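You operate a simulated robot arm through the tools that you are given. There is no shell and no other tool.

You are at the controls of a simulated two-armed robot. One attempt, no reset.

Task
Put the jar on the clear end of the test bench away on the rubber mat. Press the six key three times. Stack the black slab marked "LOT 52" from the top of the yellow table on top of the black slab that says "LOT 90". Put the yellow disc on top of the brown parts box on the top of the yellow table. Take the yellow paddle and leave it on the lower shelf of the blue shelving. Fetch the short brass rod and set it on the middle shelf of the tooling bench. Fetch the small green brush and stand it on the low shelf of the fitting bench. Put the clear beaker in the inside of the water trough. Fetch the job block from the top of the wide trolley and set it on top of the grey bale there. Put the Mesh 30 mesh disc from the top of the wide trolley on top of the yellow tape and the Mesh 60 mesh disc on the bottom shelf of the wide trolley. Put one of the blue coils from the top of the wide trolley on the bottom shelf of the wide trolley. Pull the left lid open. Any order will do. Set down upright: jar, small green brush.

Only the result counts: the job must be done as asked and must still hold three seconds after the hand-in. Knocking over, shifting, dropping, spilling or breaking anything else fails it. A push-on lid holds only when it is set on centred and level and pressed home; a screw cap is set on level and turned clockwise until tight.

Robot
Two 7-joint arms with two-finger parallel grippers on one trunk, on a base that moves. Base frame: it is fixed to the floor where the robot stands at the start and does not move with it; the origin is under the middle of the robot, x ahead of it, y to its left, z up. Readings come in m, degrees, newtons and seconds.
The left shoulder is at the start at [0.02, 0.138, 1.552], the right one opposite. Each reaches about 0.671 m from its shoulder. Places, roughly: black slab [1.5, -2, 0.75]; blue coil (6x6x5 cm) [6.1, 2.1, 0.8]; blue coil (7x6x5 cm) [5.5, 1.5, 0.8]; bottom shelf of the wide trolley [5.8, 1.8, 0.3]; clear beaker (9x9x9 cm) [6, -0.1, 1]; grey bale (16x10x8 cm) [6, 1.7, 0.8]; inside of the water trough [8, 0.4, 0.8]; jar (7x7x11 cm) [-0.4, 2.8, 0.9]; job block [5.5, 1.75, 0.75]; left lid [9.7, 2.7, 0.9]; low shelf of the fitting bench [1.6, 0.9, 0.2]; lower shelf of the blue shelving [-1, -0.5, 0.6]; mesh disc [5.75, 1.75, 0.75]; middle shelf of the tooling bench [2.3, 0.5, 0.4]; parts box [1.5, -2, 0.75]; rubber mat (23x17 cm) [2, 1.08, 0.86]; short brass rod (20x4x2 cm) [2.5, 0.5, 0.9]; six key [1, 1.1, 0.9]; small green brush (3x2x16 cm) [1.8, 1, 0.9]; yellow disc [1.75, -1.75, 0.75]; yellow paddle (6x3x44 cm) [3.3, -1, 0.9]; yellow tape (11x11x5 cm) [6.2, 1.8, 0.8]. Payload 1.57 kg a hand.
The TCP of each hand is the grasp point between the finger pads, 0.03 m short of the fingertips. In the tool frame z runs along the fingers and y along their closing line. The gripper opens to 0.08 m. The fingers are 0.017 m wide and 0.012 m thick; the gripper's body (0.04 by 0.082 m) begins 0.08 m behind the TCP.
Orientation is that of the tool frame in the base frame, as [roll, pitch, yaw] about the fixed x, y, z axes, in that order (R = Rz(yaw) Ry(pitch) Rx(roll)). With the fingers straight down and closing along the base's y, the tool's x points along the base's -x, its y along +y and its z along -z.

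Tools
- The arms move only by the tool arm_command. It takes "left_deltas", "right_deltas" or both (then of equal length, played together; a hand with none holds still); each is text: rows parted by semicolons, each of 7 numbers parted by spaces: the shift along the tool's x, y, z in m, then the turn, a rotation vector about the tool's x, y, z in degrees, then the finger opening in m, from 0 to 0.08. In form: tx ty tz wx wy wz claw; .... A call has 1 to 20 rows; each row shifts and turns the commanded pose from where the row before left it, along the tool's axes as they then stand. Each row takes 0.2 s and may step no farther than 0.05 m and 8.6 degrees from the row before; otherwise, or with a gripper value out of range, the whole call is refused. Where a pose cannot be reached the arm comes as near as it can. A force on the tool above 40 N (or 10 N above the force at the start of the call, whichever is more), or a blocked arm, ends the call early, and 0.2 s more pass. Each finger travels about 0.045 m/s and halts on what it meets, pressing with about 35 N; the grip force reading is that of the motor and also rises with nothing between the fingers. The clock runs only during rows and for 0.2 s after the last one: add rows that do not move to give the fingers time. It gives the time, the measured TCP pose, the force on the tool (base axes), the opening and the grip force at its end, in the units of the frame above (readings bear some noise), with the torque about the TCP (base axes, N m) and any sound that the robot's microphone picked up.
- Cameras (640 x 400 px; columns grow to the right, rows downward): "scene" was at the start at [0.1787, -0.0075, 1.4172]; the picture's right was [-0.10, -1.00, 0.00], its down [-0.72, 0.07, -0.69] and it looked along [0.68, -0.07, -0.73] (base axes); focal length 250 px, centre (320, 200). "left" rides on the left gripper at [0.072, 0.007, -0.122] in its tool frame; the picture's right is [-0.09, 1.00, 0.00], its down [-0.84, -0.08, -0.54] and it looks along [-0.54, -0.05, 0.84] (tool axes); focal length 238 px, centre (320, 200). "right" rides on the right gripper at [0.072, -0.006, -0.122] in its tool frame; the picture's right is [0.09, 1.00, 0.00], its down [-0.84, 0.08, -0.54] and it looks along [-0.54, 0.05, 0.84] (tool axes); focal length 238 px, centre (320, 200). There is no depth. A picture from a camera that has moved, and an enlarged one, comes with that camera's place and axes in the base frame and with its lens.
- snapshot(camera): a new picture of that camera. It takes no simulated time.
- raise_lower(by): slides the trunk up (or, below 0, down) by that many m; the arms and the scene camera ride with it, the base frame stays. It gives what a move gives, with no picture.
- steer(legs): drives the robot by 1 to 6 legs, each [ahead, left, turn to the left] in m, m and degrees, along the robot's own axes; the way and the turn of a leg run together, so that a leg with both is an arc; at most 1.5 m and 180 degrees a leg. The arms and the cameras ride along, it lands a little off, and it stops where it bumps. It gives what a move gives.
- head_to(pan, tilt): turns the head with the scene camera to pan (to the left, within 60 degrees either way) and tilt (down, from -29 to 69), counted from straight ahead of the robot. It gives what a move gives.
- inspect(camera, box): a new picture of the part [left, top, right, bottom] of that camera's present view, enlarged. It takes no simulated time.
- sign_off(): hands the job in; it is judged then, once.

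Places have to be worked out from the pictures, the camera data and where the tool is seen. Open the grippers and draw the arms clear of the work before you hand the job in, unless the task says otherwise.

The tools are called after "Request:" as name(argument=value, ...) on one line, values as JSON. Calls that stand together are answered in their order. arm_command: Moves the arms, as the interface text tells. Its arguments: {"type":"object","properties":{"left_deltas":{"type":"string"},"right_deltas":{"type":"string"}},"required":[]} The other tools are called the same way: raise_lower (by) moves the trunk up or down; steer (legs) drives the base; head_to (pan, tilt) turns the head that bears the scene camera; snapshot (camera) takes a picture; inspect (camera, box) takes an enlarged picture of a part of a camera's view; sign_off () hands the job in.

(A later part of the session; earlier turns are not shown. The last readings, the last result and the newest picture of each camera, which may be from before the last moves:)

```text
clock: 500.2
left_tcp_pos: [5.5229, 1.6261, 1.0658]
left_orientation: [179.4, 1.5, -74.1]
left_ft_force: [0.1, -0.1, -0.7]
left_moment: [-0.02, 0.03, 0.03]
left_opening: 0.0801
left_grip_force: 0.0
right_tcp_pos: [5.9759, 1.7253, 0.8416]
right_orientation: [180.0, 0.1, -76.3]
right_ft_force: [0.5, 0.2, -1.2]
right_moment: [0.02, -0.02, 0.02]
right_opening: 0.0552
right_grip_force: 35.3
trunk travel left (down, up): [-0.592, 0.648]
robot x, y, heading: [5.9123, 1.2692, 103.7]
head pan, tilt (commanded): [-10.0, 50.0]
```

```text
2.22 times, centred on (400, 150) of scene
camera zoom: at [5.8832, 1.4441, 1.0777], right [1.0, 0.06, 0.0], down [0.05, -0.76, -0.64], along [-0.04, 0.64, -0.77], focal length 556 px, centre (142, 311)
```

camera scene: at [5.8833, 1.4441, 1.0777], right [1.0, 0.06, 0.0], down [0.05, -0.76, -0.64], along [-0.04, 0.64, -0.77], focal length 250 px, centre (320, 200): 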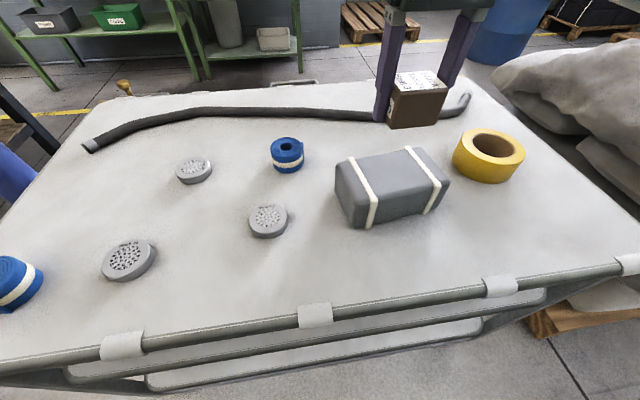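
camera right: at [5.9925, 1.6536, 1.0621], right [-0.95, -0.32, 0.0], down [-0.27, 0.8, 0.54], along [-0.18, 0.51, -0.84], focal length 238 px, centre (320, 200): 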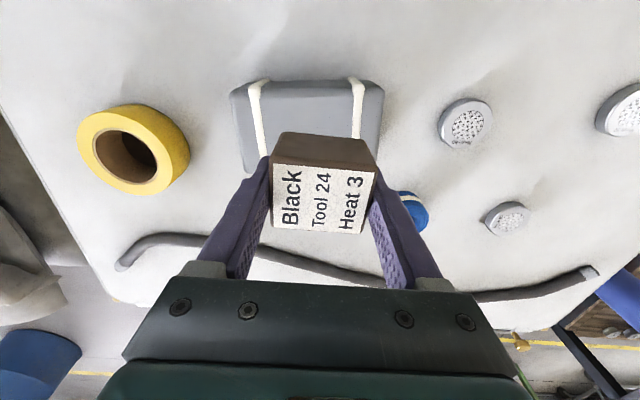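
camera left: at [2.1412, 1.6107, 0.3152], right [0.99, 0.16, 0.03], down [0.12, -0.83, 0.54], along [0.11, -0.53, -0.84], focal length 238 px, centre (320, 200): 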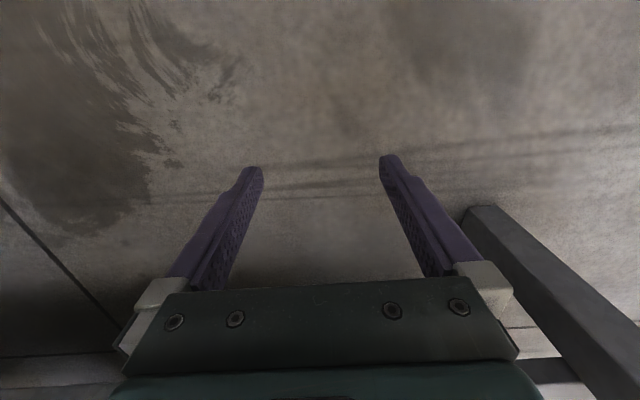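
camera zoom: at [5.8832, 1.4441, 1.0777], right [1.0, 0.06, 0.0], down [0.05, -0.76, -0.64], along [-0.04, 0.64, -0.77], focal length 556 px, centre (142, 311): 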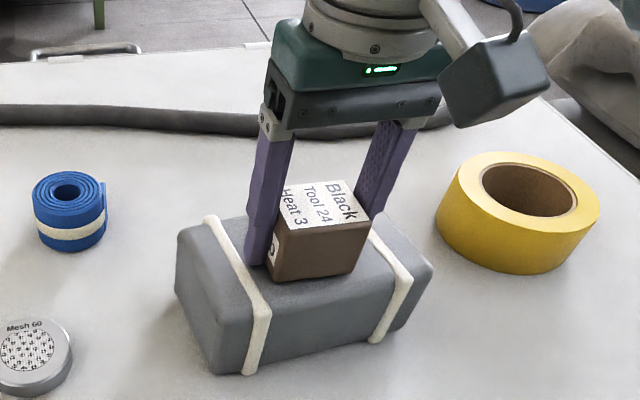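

Very near. A few more 2 mm steps.

Request:
arm_command(right_deltas="0 0 0.002 0 0 0 0.03; 0 0 0.002 0 0 0 0.03; 0 0 0 0 0 0 0.03")

Request:
arm_command(right_deltas="0 0 0.002 0 0 0 0.03; 0 0 0.002 0 0 0 0.03; 0 0 0 0 0 0 0.03")

```text
clock: 501.1
left_tcp_pos: [5.5242, 1.6254, 1.0652]
left_orientation: [179.4, 1.5, -74.1]
left_ft_force: [-0.1, 0.4, 0.4]
left_moment: [-0.01, -0.02, 0.0]
left_opening: 0.0797
left_grip_force: 0.1
right_tcp_pos: [5.9744, 1.724, 0.8389]
right_orientation: [180.0, 0.0, -76.5]
right_ft_force: [0.3, -8.1, 16.0]
right_moment: [-0.11, -0.51, -0.22]
right_opening: 0.0554
right_grip_force: 34.7
trunk travel left (down, up): [-0.592, 0.648]
robot x, y, heading: [5.9093, 1.2716, 103.3]
head pan, tilt (commanded): [-10.0, 50.0]
stopped in row 3 (right hand): the force on the tool passed its limit at 42 N (the readings are from after the stop); the commanded pose is now the measured one
```

```text
clock: 501.6
left_tcp_pos: [5.525, 1.6255, 1.0647]
left_orientation: [179.5, 1.5, -74.1]
left_ft_force: [-0.9, -0.7, 0.2]
left_moment: [0.0, -0.03, 0.0]
left_opening: 0.0799
left_grip_force: 0.2
right_tcp_pos: [5.9755, 1.7237, 0.8397]
right_orientation: [-179.9, -0.2, -76.6]
right_ft_force: [2.0, -7.0, 14.0]
right_moment: [-0.07, -0.42, -0.15]
right_opening: 0.0556
right_grip_force: 34.8
trunk travel left (down, up): [-0.592, 0.648]
robot x, y, heading: [5.9142, 1.2705, 103.5]
head pan, tilt (commanded): [-10.0, 50.0]
stopped in row 2 (right hand): the force on the tool passed its limit at 45 N (the readings are from after the stop); the commanded pose is now the measured one
```

The block rests on the bale. I ease off, open and lift clear.

Request:
arm_command(right_deltas="0 0 -0.001 0 0 0 0.03; 0 0 0 0 0 0 0.058; 0 0 0 0 0 0 0.065; 0 0 0 0 0 0 0.075; 0 0 0 0 0 0 0.08; 0 0 -0.01 0 0 0 0.08; 0 0 -0.02 0 0 0 0.08; 0 0 -0.03 0 0 0 0.08; 0 0 -0.03 0 0 0 0.08")

Request:
snapshot(camera="scene")

Request:
snapshot(camera="right")

```text
clock: 503.6
left_tcp_pos: [5.5229, 1.6259, 1.0655]
left_orientation: [179.4, 1.4, -74.2]
left_ft_force: [-0.4, 0.1, -0.1]
left_moment: [0.0, 0.02, 0.01]
left_opening: 0.08
left_grip_force: 0.2
right_tcp_pos: [5.9735, 1.7236, 0.93]
right_orientation: [179.9, -0.1, -76.4]
right_ft_force: [0.5, -0.2, -0.4]
right_moment: [0.0, 0.02, 0.03]
right_opening: 0.0799
right_grip_force: 0.0
trunk travel left (down, up): [-0.592, 0.648]
robot x, y, heading: [5.9135, 1.2722, 103.5]
head pan, tilt (commanded): [-10.0, 50.0]
```

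```text
taken
camera scene: at [5.8833, 1.4438, 1.0777], right [1.0, 0.06, 0.0], down [0.05, -0.76, -0.64], along [-0.04, 0.64, -0.77], focal length 250 px, centre (320, 200)
```

scene: 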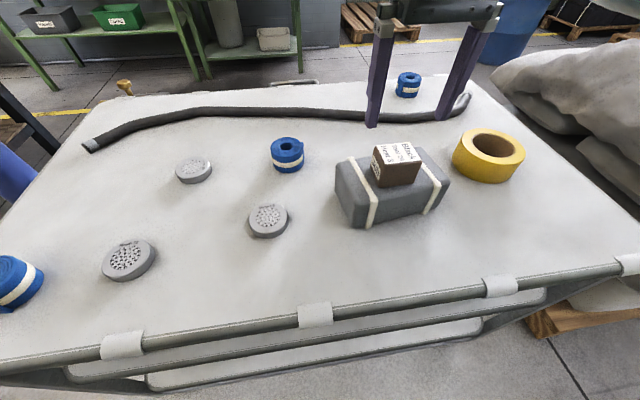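

```text
taken
camera right: at [5.9963, 1.6567, 1.0523], right [-0.95, -0.32, 0.0], down [-0.27, 0.8, 0.54], along [-0.18, 0.51, -0.84], focal length 238 px, centre (320, 200)
```

right: 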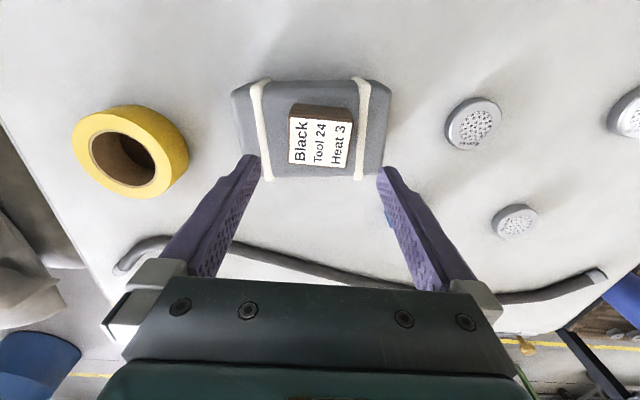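

The Job block sits on the bale. Next Mesh 30 at about (5.604,1.595): I move the base left 0.387 m and back a little, and look down on it.

Request:
steer(legs=[[-0.038, 0.387, 0]])

Request:
snapshot(camera="right")

Request:
snapshot(camera="scene")

```text
clock: 506.0
left_tcp_pos: [5.1601, 1.5007, 1.0652]
left_orientation: [179.5, 1.5, -74.1]
left_ft_force: [0.4, -0.1, 0.7]
left_moment: [-0.02, 0.0, 0.0]
left_opening: 0.0802
left_grip_force: 0.0
right_tcp_pos: [5.6101, 1.5984, 0.9293]
right_orientation: [179.9, 0.1, -76.5]
right_ft_force: [-0.2, 0.3, -0.2]
right_moment: [-0.01, -0.02, 0.01]
right_opening: 0.0799
right_grip_force: 0.0
trunk travel left (down, up): [-0.592, 0.648]
robot x, y, heading: [5.5507, 1.1437, 103.3]
head pan, tilt (commanded): [-10.0, 50.0]
```

```text
taken
camera right: at [5.6326, 1.5305, 1.0521], right [-0.95, -0.32, 0.0], down [-0.27, 0.8, 0.54], along [-0.18, 0.51, -0.84], focal length 238 px, centre (320, 200)
```

right: 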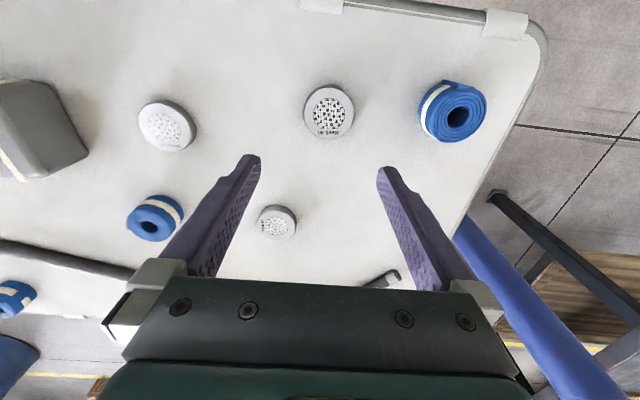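

```text
taken
camera scene: at [5.5196, 1.3174, 1.0777], right [1.0, 0.06, 0.0], down [0.05, -0.76, -0.64], along [-0.04, 0.64, -0.77], focal length 250 px, centre (320, 200)
```

scene: 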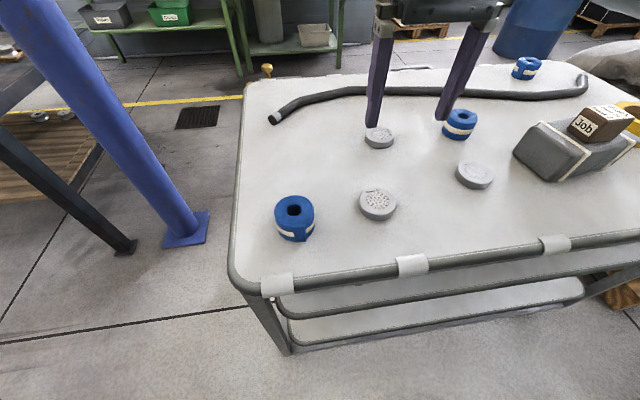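

Mesh 30's top centre is (5.603,1.587,0.757), about 5.8 cm across. I correct the hand, lower the trunk 0.1 m, and check centring.

Request:
arm_command(right_deltas="0.0094 0.0096 0 0 0 0 0.08; 0 0 0 0 0 0 0.08")

Request:
raise_lower(by=-0.11)

Request:
snapshot(camera="right")

```text
clock: 506.6
left_tcp_pos: [5.161, 1.4998, 1.0659]
left_orientation: [179.4, 1.4, -74.1]
left_ft_force: [-0.2, -0.4, 0.1]
left_moment: [-0.01, -0.01, -0.01]
left_opening: 0.08
left_grip_force: 0.0
right_tcp_pos: [5.6026, 1.5866, 0.9299]
right_orientation: [179.9, 0.1, -76.4]
right_ft_force: [-0.1, 0.2, -0.2]
right_moment: [-0.02, 0.04, 0.02]
right_opening: 0.0802
right_grip_force: 0.0
trunk travel left (down, up): [-0.592, 0.648]
robot x, y, heading: [5.5486, 1.1403, 103.4]
head pan, tilt (commanded): [-10.0, 50.0]
```

```text
clock: 508.0
left_tcp_pos: [5.16, 1.4988, 0.9557]
left_orientation: [179.3, 1.5, -74.1]
left_ft_force: [-0.1, -0.3, -0.3]
left_moment: [0.01, 0.03, 0.0]
left_opening: 0.0799
left_grip_force: 0.2
right_tcp_pos: [5.6038, 1.587, 0.8202]
right_orientation: [179.9, 0.0, -76.5]
right_ft_force: [0.1, 0.8, -1.1]
right_moment: [0.0, 0.02, 0.0]
right_opening: 0.0798
right_grip_force: 0.1
trunk travel left (down, up): [-0.482, 0.758]
robot x, y, heading: [5.5495, 1.1419, 103.3]
head pan, tilt (commanded): [-10.0, 50.0]
```

```text
taken
camera right: at [5.6257, 1.5193, 0.9421], right [-0.95, -0.32, 0.0], down [-0.27, 0.8, 0.54], along [-0.18, 0.51, -0.84], focal length 238 px, centre (320, 200)
```

right: 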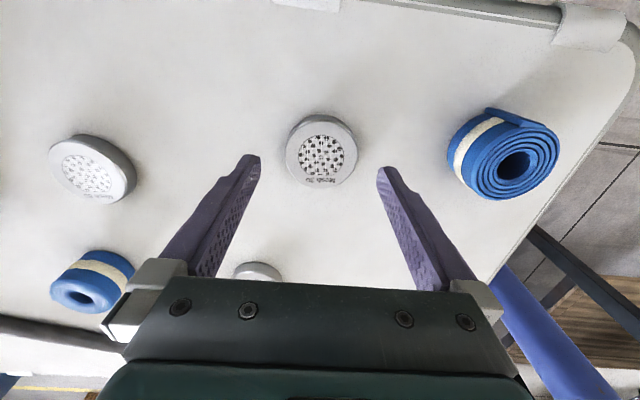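

Well centred. I descend to the surface in small steps.

Request:
arm_command(right_deltas="0 0 0.02 0 0 0 0.08; 0 0 0.015 0 0 0 0.08; 0 0 0.01 0 0 0 0.08; 0 0 0.003 0 0 0 0.08; 0 0 0 0 0 0 0.08")

Request:
arm_command(right_deltas="0 0 0.0015 0 0 0 0.08; 0 0 0.0015 0 0 0 0.08; 0 0 0 0 0 0 0.08")

```text
clock: 509.2
left_tcp_pos: [5.16, 1.4995, 0.956]
left_orientation: [179.5, 1.6, -74.1]
left_ft_force: [-0.5, -0.2, -0.9]
left_moment: [-0.01, -0.01, 0.0]
left_opening: 0.08
left_grip_force: 0.0
right_tcp_pos: [5.604, 1.5858, 0.7728]
right_orientation: [179.9, 0.0, -76.5]
right_ft_force: [-0.2, -0.2, -0.8]
right_moment: [0.02, 0.04, 0.01]
right_opening: 0.0801
right_grip_force: 0.1
trunk travel left (down, up): [-0.482, 0.758]
robot x, y, heading: [5.5467, 1.1427, 103.4]
head pan, tilt (commanded): [-10.0, 50.0]
```

```text
clock: 510.0
left_tcp_pos: [5.1602, 1.4994, 0.9559]
left_orientation: [179.4, 1.4, -74.0]
left_ft_force: [0.3, -0.4, -0.3]
left_moment: [0.02, 0.03, 0.01]
left_opening: 0.0801
left_grip_force: 0.0
right_tcp_pos: [5.6028, 1.5878, 0.7695]
right_orientation: [179.8, 0.0, -76.6]
right_ft_force: [-0.6, -3.6, 9.6]
right_moment: [-0.05, -0.46, -0.17]
right_opening: 0.0791
right_grip_force: 0.0
trunk travel left (down, up): [-0.482, 0.758]
robot x, y, heading: [5.5467, 1.146, 103.4]
head pan, tilt (commanded): [-10.0, 50.0]
```

Light contact with the trolley top. I lift half a millimetre, close on the disc, and lift slowly.

Request:
arm_command(right_deltas="0 0 -0.0008 0 0 0 0.08; 0 0 0 0 0 0 0.065; 0 0 0 0 0 0 0.055; 0 0 0 0 0 0 0.045; 0 0 0 0 0 0 0.03; 0 0 0 0 0 0 0.03; 0 0 0 0 0 0 0.03")

Request:
arm_command(right_deltas="0 0 -0.003 0 0 0 0.03; 0 0 -0.003 0 0 0 0.03; 0 0 -0.004 0 0 0 0.03; 0 0 -0.005 0 0 0 0.03; 0 0 -0.005 0 0 0 0.03; 0 0 -0.005 0 0 0 0.03; 0 0 0 0 0 0 0.03")

Request:
snapshot(camera="right")

```text
clock: 511.6
left_tcp_pos: [5.1603, 1.4995, 0.9558]
left_orientation: [179.4, 1.5, -74.1]
left_ft_force: [0.9, -0.3, -0.5]
left_moment: [0.0, 0.02, -0.02]
left_opening: 0.0799
left_grip_force: 0.0
right_tcp_pos: [5.6026, 1.5864, 0.7692]
right_orientation: [180.0, -0.1, -76.5]
right_ft_force: [0.1, 1.6, 0.3]
right_moment: [0.11, -0.01, -0.06]
right_opening: 0.0611
right_grip_force: 35.3
trunk travel left (down, up): [-0.482, 0.758]
robot x, y, heading: [5.5522, 1.142, 103.8]
head pan, tilt (commanded): [-10.0, 50.0]
```

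```text
clock: 513.2
left_tcp_pos: [5.1589, 1.5004, 0.9551]
left_orientation: [179.4, 1.4, -74.0]
left_ft_force: [0.0, 0.5, 0.1]
left_moment: [0.01, 0.03, -0.02]
left_opening: 0.0799
left_grip_force: 0.0
right_tcp_pos: [5.6025, 1.5875, 0.7955]
right_orientation: [179.8, 0.1, -76.5]
right_ft_force: [-0.5, -0.1, -2.2]
right_moment: [0.01, 0.04, -0.03]
right_opening: 0.0611
right_grip_force: 34.8
trunk travel left (down, up): [-0.482, 0.758]
robot x, y, heading: [5.5473, 1.1432, 103.7]
head pan, tilt (commanded): [-10.0, 50.0]
```

```text
taken
camera right: at [5.6254, 1.5191, 0.917], right [-0.95, -0.32, 0.0], down [-0.27, 0.8, 0.54], along [-0.18, 0.51, -0.84], focal length 238 px, centre (320, 200)
```

right: 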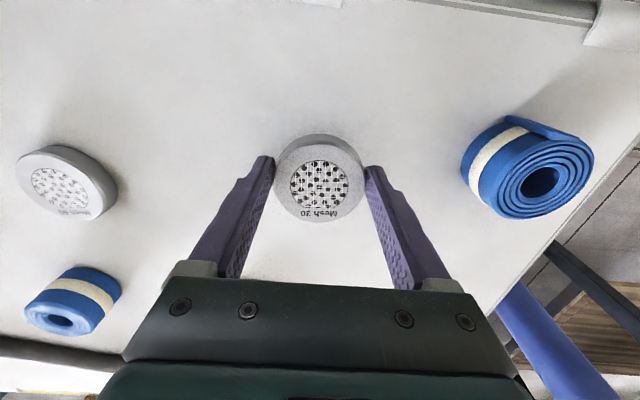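

Mesh 30 is held (61 mm, flush with the fingertips). The tape has a hole, so I will set the disc off-centre over its rim. I raise it and move the base right toward the tape.

Request:
raise_lower(by=0.16)

Request:
steer(legs=[[0.03, -0.617, 0]])

Request:
snapshot(camera="right")

Request:
snapshot(camera="scene")

```text
clock: 515.0
left_tcp_pos: [5.1608, 1.4998, 1.1161]
left_orientation: [179.4, 1.6, -74.1]
left_ft_force: [-0.2, -1.2, 1.2]
left_moment: [0.02, 0.01, 0.02]
left_opening: 0.0799
left_grip_force: 0.1
right_tcp_pos: [5.603, 1.5867, 0.9541]
right_orientation: [180.0, 0.0, -76.5]
right_ft_force: [1.0, 0.5, -2.5]
right_moment: [-0.03, -0.02, 0.02]
right_opening: 0.0608
right_grip_force: 35.1
trunk travel left (down, up): [-0.642, 0.598]
robot x, y, heading: [5.5483, 1.1409, 103.4]
head pan, tilt (commanded): [-10.0, 50.0]
```

```text
clock: 518.5
left_tcp_pos: [5.7548, 1.672, 1.115]
left_orientation: [179.4, 1.5, -74.3]
left_ft_force: [0.2, 0.6, -0.1]
left_moment: [0.05, -0.01, -0.02]
left_opening: 0.08
left_grip_force: 0.1
right_tcp_pos: [6.1978, 1.7603, 0.954]
right_orientation: [179.7, 0.0, -76.7]
right_ft_force: [-0.1, -0.3, -3.1]
right_moment: [-0.03, 0.02, -0.03]
right_opening: 0.0609
right_grip_force: 35.5
trunk travel left (down, up): [-0.642, 0.598]
robot x, y, heading: [6.1446, 1.3152, 103.4]
head pan, tilt (commanded): [-10.0, 50.0]
```

```text
taken
camera right: at [6.2201, 1.6924, 1.0768], right [-0.95, -0.32, 0.0], down [-0.27, 0.8, 0.54], along [-0.18, 0.51, -0.84], focal length 238 px, centre (320, 200)
```

right: 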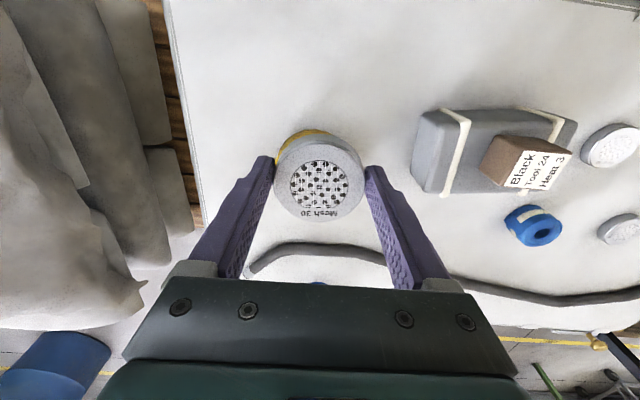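

```text
taken
camera scene: at [6.1143, 1.4907, 1.1277], right [1.0, 0.06, 0.0], down [0.05, -0.76, -0.64], along [-0.04, 0.64, -0.77], focal length 250 px, centre (320, 200)
```

scene: 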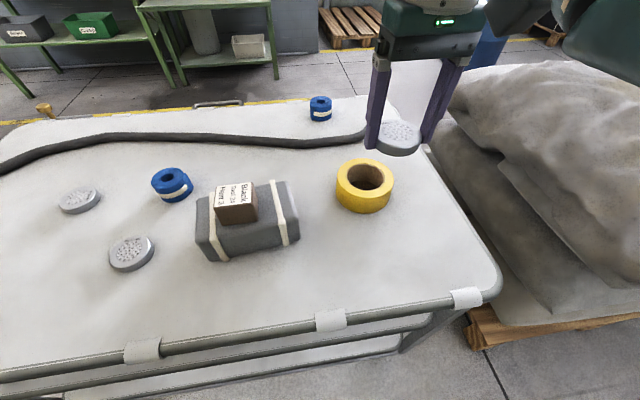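

The tape is well visible in the scene view; I zoom in to fix its rim and hole.

Request:
inspect(camera="scene", box=[320, 140, 420, 225])

Request:
inspect(camera="left", box=[0, 0, 640, 400])

```text
4.71 times, centred on (370, 182) of scene
camera zoom: at [6.1143, 1.4907, 1.1277], right [1.0, 0.06, 0.0], down [0.05, -0.76, -0.64], along [-0.04, 0.64, -0.77], focal length 1178 px, centre (85, 282)
```

zoom: 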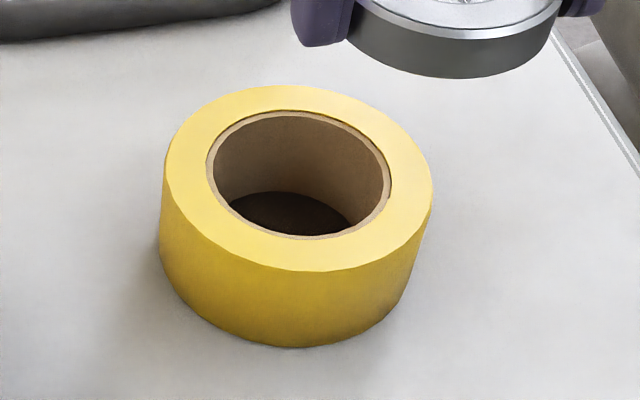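

```text
1.00 times, centred on (320, 200) of left (not enlarged: the box is as wide or as high as the picture)
camera zoom: at [5.7688, 1.6004, 1.2357], right [-0.98, -0.18, 0.01], down [-0.14, 0.81, 0.56], along [-0.11, 0.55, -0.83], focal length 238 px, centre (320, 200)
```

zoom: 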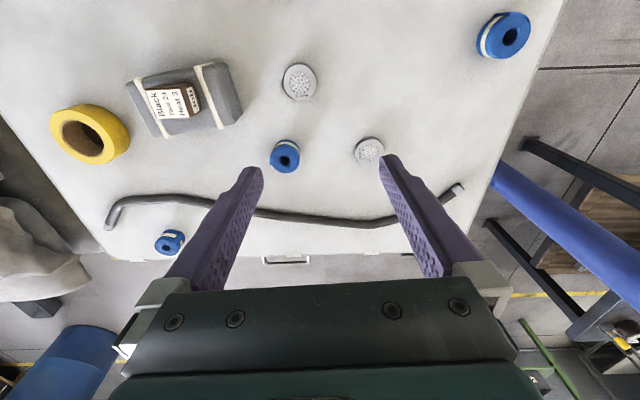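

Tape centre (6.181,1.835), rim radii about 3.5–5.4 cm, top ≈0.789. I aim the disc centre 3.6 cm toward me, at (6.189,1.800): base 4 cm forward, trunk down 0.08 m.

Request:
steer(legs=[[0.04, 0, 0]])

Request:
raise_lower(by=-0.08)

Request:
snapshot(camera="right")

Request:
inspect(camera="scene", box=[300, 90, 460, 230])

```text
clock: 519.4
left_tcp_pos: [5.7462, 1.712, 1.1157]
left_orientation: [179.4, 1.5, -74.2]
left_ft_force: [-0.2, 0.0, 0.4]
left_moment: [0.0, 0.02, -0.02]
left_opening: 0.0801
left_grip_force: 0.0
right_tcp_pos: [6.1884, 1.8002, 0.9545]
right_orientation: [179.9, -0.1, -76.5]
right_ft_force: [-0.3, -0.3, -3.3]
right_moment: [0.03, 0.01, -0.03]
right_opening: 0.0611
right_grip_force: 34.9
trunk travel left (down, up): [-0.642, 0.598]
robot x, y, heading: [6.1342, 1.3546, 103.6]
head pan, tilt (commanded): [-10.0, 50.0]
```

```text
clock: 520.6
left_tcp_pos: [5.745, 1.7121, 1.0348]
left_orientation: [179.4, 1.6, -74.2]
left_ft_force: [-0.9, 0.3, -0.9]
left_moment: [-0.02, -0.02, 0.02]
left_opening: 0.0801
left_grip_force: 0.0
right_tcp_pos: [6.1871, 1.7985, 0.8741]
right_orientation: [180.0, 0.0, -76.5]
right_ft_force: [0.7, 0.2, -2.1]
right_moment: [0.0, 0.01, 0.01]
right_opening: 0.061
right_grip_force: 34.9
trunk travel left (down, up): [-0.562, 0.678]
robot x, y, heading: [6.1329, 1.3512, 103.5]
head pan, tilt (commanded): [-10.0, 50.0]
```

```text
taken
camera right: at [6.2108, 1.7311, 0.9968], right [-0.95, -0.32, 0.0], down [-0.27, 0.8, 0.54], along [-0.18, 0.51, -0.84], focal length 238 px, centre (320, 200)
```

right: 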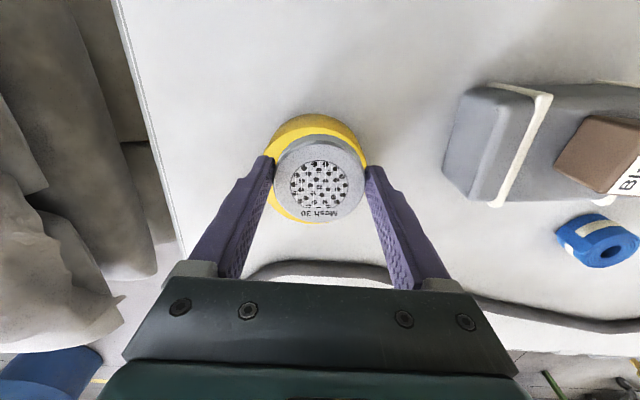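

```text
2.86 times, centred on (380, 160) of scene
camera zoom: at [6.1049, 1.5295, 1.0477], right [1.0, 0.06, 0.0], down [0.05, -0.76, -0.64], along [-0.04, 0.64, -0.77], focal length 715 px, centre (149, 314)
```

zoom: 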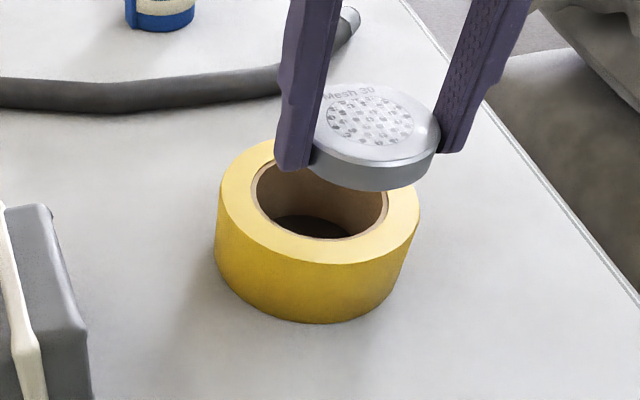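

The disc hangs where planned, 3.6 cm south of the tape centre. I lower it onto the rim in steps.

Request:
arm_command(right_deltas="0 0 0.02 0 0 0 0.03; 0 0 0.015 0 0 0 0.03; 0 0 0.01 0 0 0 0.03; 0 0 0.004 0 0 0 0.03; 0 0 0 0 0 0 0.03")

Request:
arm_command(right_deltas="0 0 0.002 0 0 0 0.03; 0 0 0.002 0 0 0 0.03; 0 0 0 0 0 0 0.03")

Request:
inspect(camera="scene", box=[300, 90, 460, 230])

```text
clock: 521.8
left_tcp_pos: [5.7454, 1.7125, 1.0359]
left_orientation: [179.3, 1.5, -74.2]
left_ft_force: [0.1, 0.7, 1.1]
left_moment: [-0.03, 0.0, 0.0]
left_opening: 0.08
left_grip_force: 0.0
right_tcp_pos: [6.1895, 1.7974, 0.8257]
right_orientation: [179.9, -0.1, -76.6]
right_ft_force: [-1.1, -0.8, -2.3]
right_moment: [0.03, 0.0, 0.05]
right_opening: 0.0611
right_grip_force: 34.7
trunk travel left (down, up): [-0.562, 0.678]
robot x, y, heading: [6.1325, 1.3552, 103.6]
head pan, tilt (commanded): [-10.0, 50.0]
```

```text
clock: 522.6
left_tcp_pos: [5.7459, 1.7113, 1.0341]
left_orientation: [179.3, 1.5, -74.2]
left_ft_force: [0.0, 0.2, 0.3]
left_moment: [0.0, 0.04, 0.0]
left_opening: 0.0799
left_grip_force: 0.0
right_tcp_pos: [6.1889, 1.7984, 0.821]
right_orientation: [-180.0, 0.0, -76.7]
right_ft_force: [-0.2, 0.6, -2.0]
right_moment: [-0.01, 0.04, 0.01]
right_opening: 0.0609
right_grip_force: 34.8
trunk travel left (down, up): [-0.562, 0.678]
robot x, y, heading: [6.1309, 1.3607, 103.4]
head pan, tilt (commanded): [-10.0, 50.0]
```

```text
2.86 times, centred on (380, 160) of scene
camera zoom: at [6.1049, 1.5294, 1.0477], right [1.0, 0.06, 0.0], down [0.05, -0.76, -0.64], along [-0.04, 0.64, -0.77], focal length 715 px, centre (149, 314)
```

zoom: 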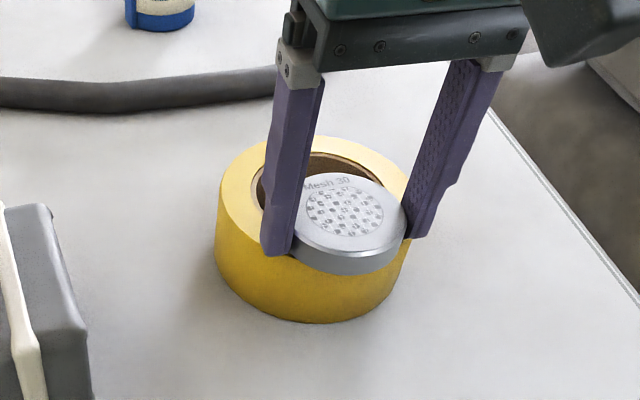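

The disc is just over the near rim. A few more small steps to contact.

Request:
arm_command(right_deltas="0 0 0.0015 0 0 0 0.03; 0 0 0.0015 0 0 0 0.03; 0 0 0 0 0 0 0.03")

Request:
arm_command(right_deltas="0 0 0.0015 0 0 0 0.03; 0 0 0.0015 0 0 0 0.03; 0 0 0 0 0 0 0.03")

```text
clock: 523.4
left_tcp_pos: [5.745, 1.7119, 1.0345]
left_orientation: [179.3, 1.5, -74.2]
left_ft_force: [0.6, 1.1, 0.6]
left_moment: [-0.04, 0.0, 0.04]
left_opening: 0.0801
left_grip_force: 0.0
right_tcp_pos: [6.1883, 1.7993, 0.8173]
right_orientation: [179.9, -0.2, -76.6]
right_ft_force: [0.2, -0.3, -2.7]
right_moment: [0.0, 0.01, -0.03]
right_opening: 0.061
right_grip_force: 35.3
trunk travel left (down, up): [-0.562, 0.678]
robot x, y, heading: [6.13, 1.3586, 103.6]
head pan, tilt (commanded): [-10.0, 50.0]
```

```text
clock: 524.2
left_tcp_pos: [5.746, 1.7118, 1.0353]
left_orientation: [179.4, 1.6, -74.3]
left_ft_force: [0.3, 0.7, 0.0]
left_moment: [0.02, -0.01, 0.02]
left_opening: 0.08
left_grip_force: 0.1
right_tcp_pos: [6.1877, 1.7993, 0.8171]
right_orientation: [179.9, 0.1, -76.6]
right_ft_force: [-0.5, -12.7, 31.5]
right_moment: [-0.14, -0.3, -0.15]
right_opening: 0.0607
right_grip_force: 35.3
trunk travel left (down, up): [-0.562, 0.678]
robot x, y, heading: [6.1313, 1.3514, 103.7]
head pan, tilt (commanded): [-10.0, 50.0]
```

Contact. I ease off 1.5 mm, open and lift straight up.

Request:
arm_command(right_deltas="0 0 -0.002 0 0 0 0.03; 0 0 0 0 0 0 0.03; 0 0 0 0 0 0 0.063; 0 0 0 0 0 0 0.068; 0 0 0 0 0 0 0.076; 0 0 0 0 0 0 0.08; 0 0 -0.01 0 0 0 0.08; 0 0 -0.02 0 0 0 0.08; 0 0 -0.03 0 0 0 0.08; 0 0 -0.03 0 0 0 0.08")

Request:
inspect(camera="scene", box=[300, 90, 460, 230])

Request:
snapshot(camera="right")

```text
clock: 526.4
left_tcp_pos: [5.7453, 1.7118, 1.0346]
left_orientation: [179.3, 1.5, -74.3]
left_ft_force: [0.6, -0.4, -0.3]
left_moment: [0.01, 0.01, -0.02]
left_opening: 0.0798
left_grip_force: 0.0
right_tcp_pos: [6.1893, 1.797, 0.9084]
right_orientation: [179.7, -0.1, -76.7]
right_ft_force: [-0.2, -0.9, 0.4]
right_moment: [0.01, 0.01, 0.03]
right_opening: 0.0801
right_grip_force: 0.1
trunk travel left (down, up): [-0.562, 0.678]
robot x, y, heading: [6.1327, 1.3534, 103.5]
head pan, tilt (commanded): [-10.0, 50.0]
```

```text
2.86 times, centred on (380, 160) of scene
camera zoom: at [6.1041, 1.5294, 1.0477], right [1.0, 0.06, 0.0], down [0.05, -0.76, -0.64], along [-0.04, 0.64, -0.77], focal length 715 px, centre (149, 314)
```

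zoom: 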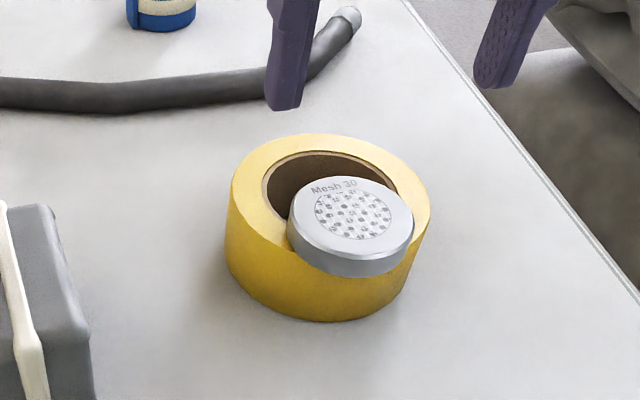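

```text
taken
camera right: at [6.2105, 1.7299, 1.0298], right [-0.95, -0.32, 0.0], down [-0.27, 0.8, 0.54], along [-0.18, 0.51, -0.84], focal length 238 px, centre (320, 200)
```

right: 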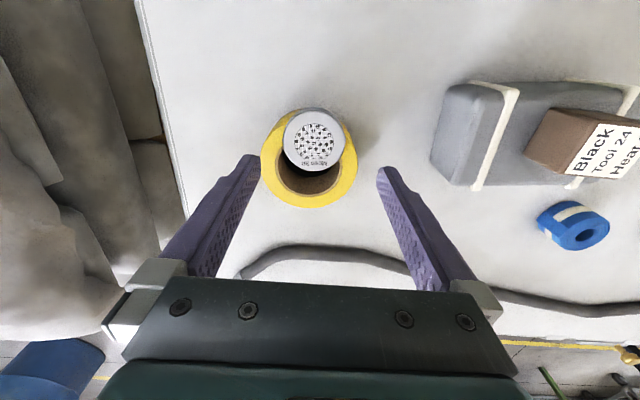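

Mesh 30 rests flat on the tape rim. Next the bottom shelf: I back off and lower the trunk to see the shelves of the trolley.

Request:
steer(legs=[[-0.55, 0.35, 0]])

Request:
raise_lower(by=-0.3)

Request:
head_to(pan=0, tilt=20)

Request:
snapshot(camera="scene")

```text
clock: 530.0
left_tcp_pos: [5.5366, 1.0934, 1.0343]
left_orientation: [179.4, 1.4, -74.2]
left_ft_force: [-0.5, -0.4, -0.5]
left_moment: [-0.02, -0.01, 0.01]
left_opening: 0.0801
left_grip_force: 0.0
right_tcp_pos: [5.9813, 1.1795, 0.9075]
right_orientation: [179.8, 0.0, -76.7]
right_ft_force: [0.2, 0.3, -0.5]
right_moment: [0.0, -0.02, 0.01]
right_opening: 0.0799
right_grip_force: 0.0
trunk travel left (down, up): [-0.562, 0.678]
robot x, y, heading: [5.9207, 0.7321, 103.3]
head pan, tilt (commanded): [-10.0, 50.0]
```

```text
clock: 533.0
left_tcp_pos: [5.5361, 1.0936, 0.7361]
left_orientation: [179.4, 1.6, -74.3]
left_ft_force: [0.7, 0.8, 0.1]
left_moment: [-0.04, 0.02, 0.01]
left_opening: 0.0801
left_grip_force: 0.0
right_tcp_pos: [5.9812, 1.1775, 0.6076]
right_orientation: [179.9, 0.0, -76.7]
right_ft_force: [0.4, -0.8, 0.3]
right_moment: [0.04, 0.03, 0.01]
right_opening: 0.08
right_grip_force: 0.1
trunk travel left (down, up): [-0.262, 0.978]
robot x, y, heading: [5.9263, 0.7307, 103.5]
head pan, tilt (commanded): [-10.0, 50.0]
```

```text
clock: 534.0
left_tcp_pos: [5.5366, 1.0938, 0.7362]
left_orientation: [179.4, 1.5, -74.1]
left_ft_force: [-0.2, -0.3, -0.1]
left_moment: [0.01, -0.02, -0.02]
left_opening: 0.08
left_grip_force: 0.1
right_tcp_pos: [5.9806, 1.1791, 0.6085]
right_orientation: [179.9, -0.1, -76.7]
right_ft_force: [0.0, 0.3, -0.5]
right_moment: [0.04, 0.0, 0.0]
right_opening: 0.08
right_grip_force: 0.1
trunk travel left (down, up): [-0.262, 0.978]
robot x, y, heading: [5.9271, 0.7356, 103.0]
head pan, tilt (commanded): [0.0, 20.0]
```

```text
taken
camera scene: at [5.8792, 0.9245, 0.7933], right [0.97, 0.23, 0.0], down [0.08, -0.33, -0.94], along [-0.22, 0.91, -0.34], focal length 250 px, centre (320, 200)
```

scene: 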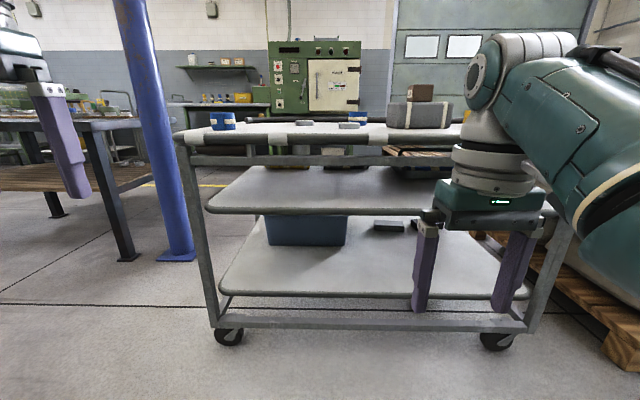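

The bottom shelf (z≈0.27) has free room all along its front. I tuck the left arm back, and tilt the right hand 30° off vertical so it can later reach under the middle shelf.

Request:
arm_command(left_deltas="0 0 0.034 0 0 0 0.08; 0 0 0.034 0 0 0 0.08; 0 0 0.034 0 0 0 0.08; 0 0 0.034 0 0 0 0.08; 0 0 0.034 0 0 0 0.08; 0 0 0.034 0 0 0 0.08; 0.03 0 0.02 0 0 0 0.08; 0.03 0 0.02 0 0 0 0.08; 0.03 0 0.02 0 0 0 0.08; 0.03 0 0.02 0 0 0 0.08; 0.035 0 0.0125 0 0 0 0.08; 0.035 0 0.0125 0 0 0 0.08; 0.035 0 0.0125 0 0 0 0.08", right_deltas="0 0 0 0 -7.5 0 0.08; 0 0 0 0 -7.5 0 0.08; 0 0 0 0 -7.5 0 0.08; 0 0 0 0 -7.5 0 0.08; 0 0 0 0 0 0 0.08; 0 0 0 0 0 0 0.08; 0 0 0 0 0 0 0.08; 0 0 0 0 0 0 0.08; 0 0 0 0 0 0 0.08; 0 0 0 0 0 0 0.08; 0 0 0 0 0 0 0.08; 0 0 0 0 0 0 0.08; 0 0 0 0 0 0 0.08")

Request:
raise_lower(by=0.3)

```text
clock: 536.8
left_tcp_pos: [5.5927, 0.8838, 0.4077]
left_orientation: [179.4, 1.5, -74.3]
left_ft_force: [0.8, -0.1, -0.5]
left_moment: [0.03, -0.01, 0.01]
left_opening: 0.0798
left_grip_force: 0.1
right_tcp_pos: [5.9807, 1.1778, 0.6072]
right_orientation: [179.9, 29.9, -76.7]
right_ft_force: [-0.4, -0.9, 0.2]
right_moment: [-0.01, 0.02, -0.02]
right_opening: 0.0801
right_grip_force: 0.0
trunk travel left (down, up): [-0.262, 0.978]
robot x, y, heading: [5.9243, 0.7375, 103.5]
head pan, tilt (commanded): [0.0, 20.0]
```

```text
clock: 539.8
left_tcp_pos: [5.5925, 0.8853, 0.7081]
left_orientation: [179.5, 1.6, -74.3]
left_ft_force: [0.6, -0.3, -0.5]
left_moment: [-0.01, 0.03, 0.0]
left_opening: 0.0798
left_grip_force: 0.0
right_tcp_pos: [5.9813, 1.1803, 0.9067]
right_orientation: [180.0, 29.9, -76.8]
right_ft_force: [0.2, 0.6, 0.2]
right_moment: [0.0, 0.03, -0.02]
right_opening: 0.0801
right_grip_force: 0.0
trunk travel left (down, up): [-0.562, 0.678]
robot x, y, heading: [5.9258, 0.7394, 103.1]
head pan, tilt (commanded): [0.0, 20.0]
```

Now I drive in so the tilted hand is over Mesh 60 at (5.784,1.669).

Request:
steer(legs=[[0.506, 0.079, 0]])

Request:
head_to(pan=-10, tilt=50)

Request:
snapshot(camera="right")

Request:
snapshot(camera="scene")

```text
clock: 542.7
left_tcp_pos: [5.4001, 1.3566, 0.708]
left_orientation: [179.4, 1.5, -74.4]
left_ft_force: [0.3, -0.1, -0.6]
left_moment: [-0.03, -0.01, -0.02]
left_opening: 0.0797
left_grip_force: 0.1
right_tcp_pos: [5.788, 1.6495, 0.9066]
right_orientation: [179.8, 30.0, -76.9]
right_ft_force: [0.8, 0.1, 0.1]
right_moment: [0.03, 0.02, 0.01]
right_opening: 0.0798
right_grip_force: 0.2
trunk travel left (down, up): [-0.562, 0.678]
robot x, y, heading: [5.7308, 1.2057, 103.1]
head pan, tilt (commanded): [0.0, 20.0]
```

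```text
clock: 543.7
left_tcp_pos: [5.3994, 1.3576, 0.7084]
left_orientation: [179.4, 1.6, -74.4]
left_ft_force: [-0.5, 0.1, 0.0]
left_moment: [0.03, -0.02, 0.04]
left_opening: 0.0801
left_grip_force: 0.1
right_tcp_pos: [5.7894, 1.6493, 0.9077]
right_orientation: [179.8, 30.0, -76.9]
right_ft_force: [-0.3, -0.1, 0.0]
right_moment: [-0.02, -0.02, 0.01]
right_opening: 0.08
right_grip_force: 0.2
trunk travel left (down, up): [-0.562, 0.678]
robot x, y, heading: [5.7307, 1.2085, 103.2]
head pan, tilt (commanded): [-10.0, 50.0]
```

```text
taken
camera right: at [5.8227, 1.5314, 0.9773], right [-0.95, -0.3, -0.04], down [-0.18, 0.42, 0.89], along [-0.25, 0.85, -0.46], focal length 238 px, centre (320, 200)
```

right: 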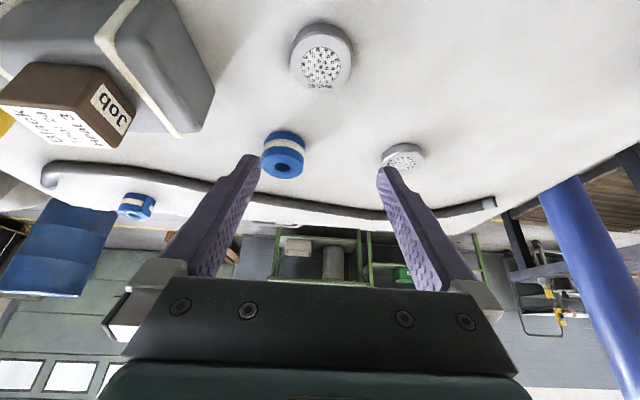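

```text
taken
camera scene: at [5.704, 1.3812, 1.0478], right [1.0, 0.06, 0.0], down [0.04, -0.76, -0.64], along [-0.04, 0.64, -0.77], focal length 250 px, centre (320, 200)
```

scene: 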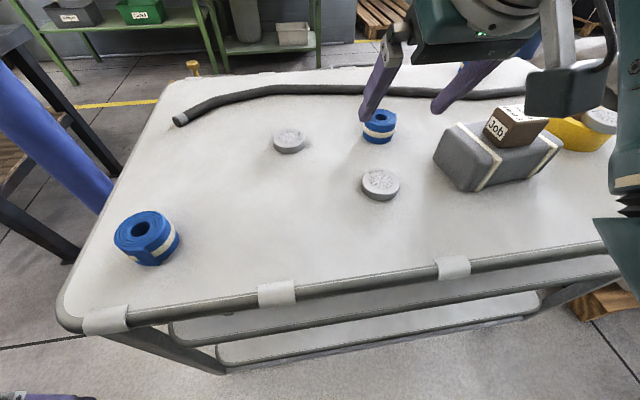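

Mesh 60 is at (5.7856,1.667). I bring the tilted fingers down to about 3 cm above the surface and check.

Request:
arm_command(right_deltas="0.0123 0 0.024 0 0 0 0.08; 0.0123 0 0.024 0 0 0 0.08; 0.0123 0 0.024 0 0 0 0.08; 0.0123 0 0.024 0 0 0 0.08; 0 0 0 0 0 0 0.08")

Request:
snapshot(camera="right")

Request:
inspect(camera="scene", box=[310, 90, 470, 230])

```text
clock: 544.9
left_tcp_pos: [5.398, 1.3562, 0.7074]
left_orientation: [179.4, 1.5, -74.4]
left_ft_force: [0.6, 0.8, 0.5]
left_moment: [-0.02, 0.04, -0.02]
left_opening: 0.0799
left_grip_force: 0.0
right_tcp_pos: [5.7877, 1.6545, 0.7984]
right_orientation: [179.8, 30.0, -76.9]
right_ft_force: [-0.4, -0.9, 0.5]
right_moment: [-0.04, 0.03, -0.02]
right_opening: 0.0799
right_grip_force: 0.0
trunk travel left (down, up): [-0.562, 0.678]
robot x, y, heading: [5.7301, 1.207, 103.3]
head pan, tilt (commanded): [-10.0, 50.0]
```

```text
taken
camera right: at [5.8216, 1.5364, 0.8689], right [-0.95, -0.3, -0.04], down [-0.18, 0.42, 0.89], along [-0.25, 0.85, -0.46], focal length 238 px, centre (320, 200)
```

right: 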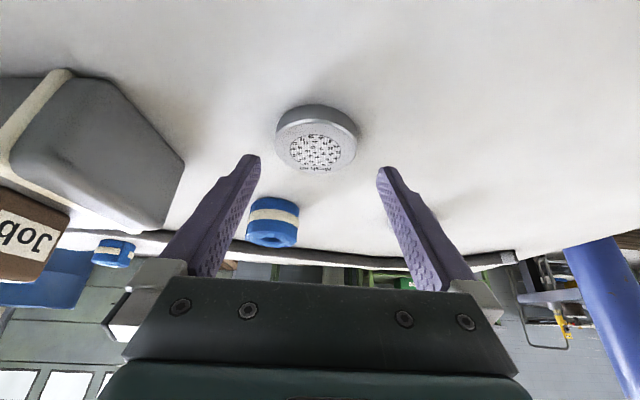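

```text
2.86 times, centred on (390, 160) of scene
camera zoom: at [5.704, 1.3812, 1.0478], right [1.0, 0.06, 0.0], down [0.04, -0.76, -0.64], along [-0.04, 0.64, -0.77], focal length 715 px, centre (120, 314)
```

zoom: 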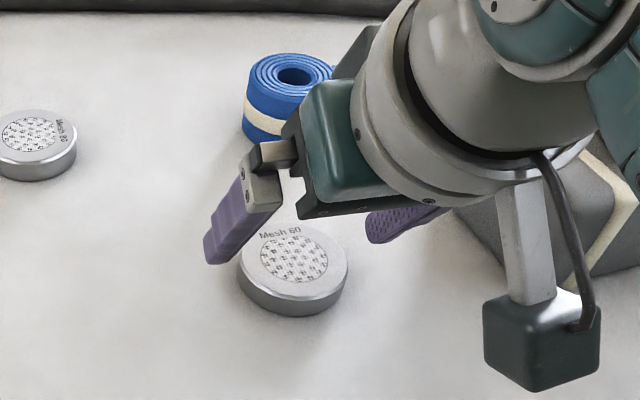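

Nearly aligned; I shift 3 mm and go down to the surface.

Request:
arm_command(right_deltas="0.005 -0.003 0.0087 0 0 0 0.08; 0.005 0 0.0087 0 0 0 0.08; 0.003 0 0.0052 0 0 0 0.08; 0 0 0 0 0 0 0.08")

Request:
arm_command(right_deltas="0.001 0 0.0017 0 0 0 0.08; 0.001 0 0.0017 0 0 0 0.08; 0 0 0 0 0 0 0.08")

Request:
snapshot(camera="right")

```text
clock: 545.9
left_tcp_pos: [5.3994, 1.3561, 0.7071]
left_orientation: [179.4, 1.5, -74.4]
left_ft_force: [-0.6, 0.2, 1.0]
left_moment: [0.02, 0.01, -0.02]
left_opening: 0.08
left_grip_force: 0.0
right_tcp_pos: [5.7917, 1.6558, 0.7737]
right_orientation: [180.0, 29.9, -76.9]
right_ft_force: [0.0, -0.1, 0.8]
right_moment: [0.05, 0.0, 0.0]
right_opening: 0.0801
right_grip_force: 0.0
trunk travel left (down, up): [-0.562, 0.678]
robot x, y, heading: [5.7331, 1.2063, 103.5]
head pan, tilt (commanded): [-10.0, 50.0]
```

```text
clock: 546.7
left_tcp_pos: [5.3995, 1.356, 0.7085]
left_orientation: [179.4, 1.6, -74.3]
left_ft_force: [0.1, -0.2, 0.7]
left_moment: [0.01, 0.01, 0.02]
left_opening: 0.08
left_grip_force: 0.1
right_tcp_pos: [5.7906, 1.6552, 0.7694]
right_orientation: [179.8, 30.0, -76.9]
right_ft_force: [0.3, -2.1, 2.7]
right_moment: [0.0, -0.15, -0.08]
right_opening: 0.0798
right_grip_force: 0.1
trunk travel left (down, up): [-0.562, 0.678]
robot x, y, heading: [5.7313, 1.21, 103.4]
head pan, tilt (commanded): [-10.0, 50.0]
```

```text
taken
camera right: at [5.8244, 1.5374, 0.8398], right [-0.95, -0.3, -0.04], down [-0.18, 0.42, 0.89], along [-0.25, 0.85, -0.46], focal length 238 px, centre (320, 200)
```

right: 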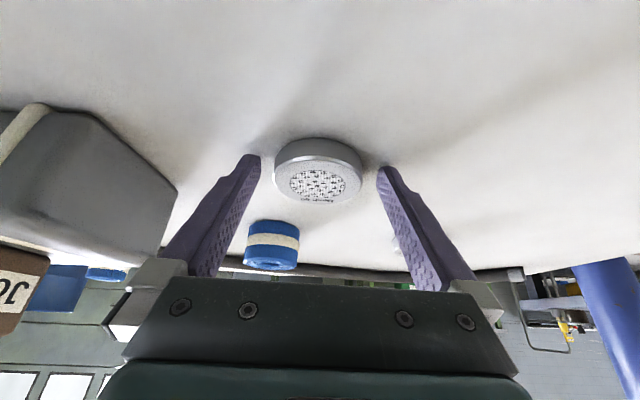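

Light contact; the disc sits near the fingertips. I close and lift slowly.

Request:
arm_command(right_deltas="-0.0003 0 -0.0005 0 0 0 0.08; 0 0 0 0 0 0 0.065; 0 0 0 0 0 0 0.055; 0 0 0 0 0 0 0.045; 0 0 0 0 0 0 0.03; 0 0 0 0 0 0 0.03; 0 0 0 0 0 0 0.03")

Request:
arm_command(right_deltas="-0.0015 0 -0.0026 0 0 0 0.03; -0.0015 0 -0.0026 0 0 0 0.03; -0.002 0 -0.0035 0 0 0 0.03; -0.0025 0 -0.0043 0 0 0 0.03; -0.0025 0 -0.0043 0 0 0 0.03; -0.0025 0 -0.0043 0 0 0 0.03; 0 0 0 0 0 0 0.03")

Request:
snapshot(camera="right")

Request:
inspect(camera="scene", box=[310, 90, 470, 230])

```text
clock: 548.3
left_tcp_pos: [5.3999, 1.3556, 0.7084]
left_orientation: [179.4, 1.5, -74.4]
left_ft_force: [-0.5, -0.1, -0.1]
left_moment: [-0.01, 0.01, 0.03]
left_opening: 0.0802
left_grip_force: 0.0
right_tcp_pos: [5.7903, 1.6551, 0.7708]
right_orientation: [179.9, 29.9, -77.0]
right_ft_force: [0.5, 0.3, 0.4]
right_moment: [0.0, -0.06, 0.02]
right_opening: 0.0613
right_grip_force: 35.4
trunk travel left (down, up): [-0.562, 0.678]
robot x, y, heading: [5.7307, 1.2096, 102.9]
head pan, tilt (commanded): [-10.0, 50.0]
```

```text
clock: 549.9
left_tcp_pos: [5.3999, 1.3551, 0.7082]
left_orientation: [179.4, 1.6, -74.5]
left_ft_force: [0.1, -0.7, -0.7]
left_moment: [0.02, -0.01, -0.04]
left_opening: 0.08
left_grip_force: 0.0
right_tcp_pos: [5.7903, 1.6548, 0.7946]
right_orientation: [179.9, 29.9, -76.9]
right_ft_force: [0.0, 0.4, -2.2]
right_moment: [-0.09, -0.03, 0.03]
right_opening: 0.0611
right_grip_force: 35.1
trunk travel left (down, up): [-0.562, 0.678]
robot x, y, heading: [5.7302, 1.2093, 103.4]
head pan, tilt (commanded): [-10.0, 50.0]
```

```text
taken
camera right: at [5.8241, 1.537, 0.8649], right [-0.95, -0.3, -0.04], down [-0.18, 0.43, 0.89], along [-0.25, 0.85, -0.46], focal length 238 px, centre (320, 200)
```

right: 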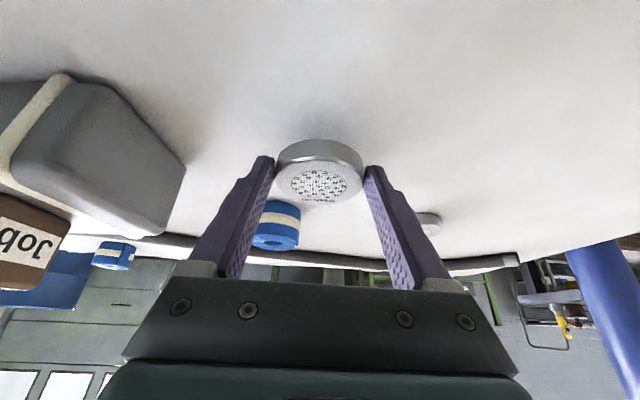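

```text
2.86 times, centred on (390, 160) of scene
camera zoom: at [5.704, 1.381, 1.0477], right [1.0, 0.06, 0.0], down [0.04, -0.77, -0.64], along [-0.04, 0.64, -0.77], focal length 715 px, centre (120, 314)
```

zoom: 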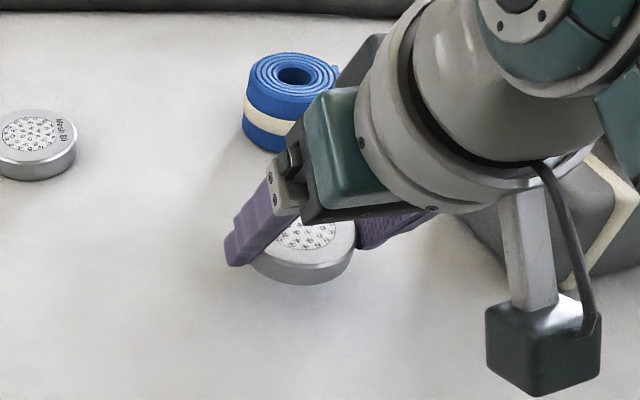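

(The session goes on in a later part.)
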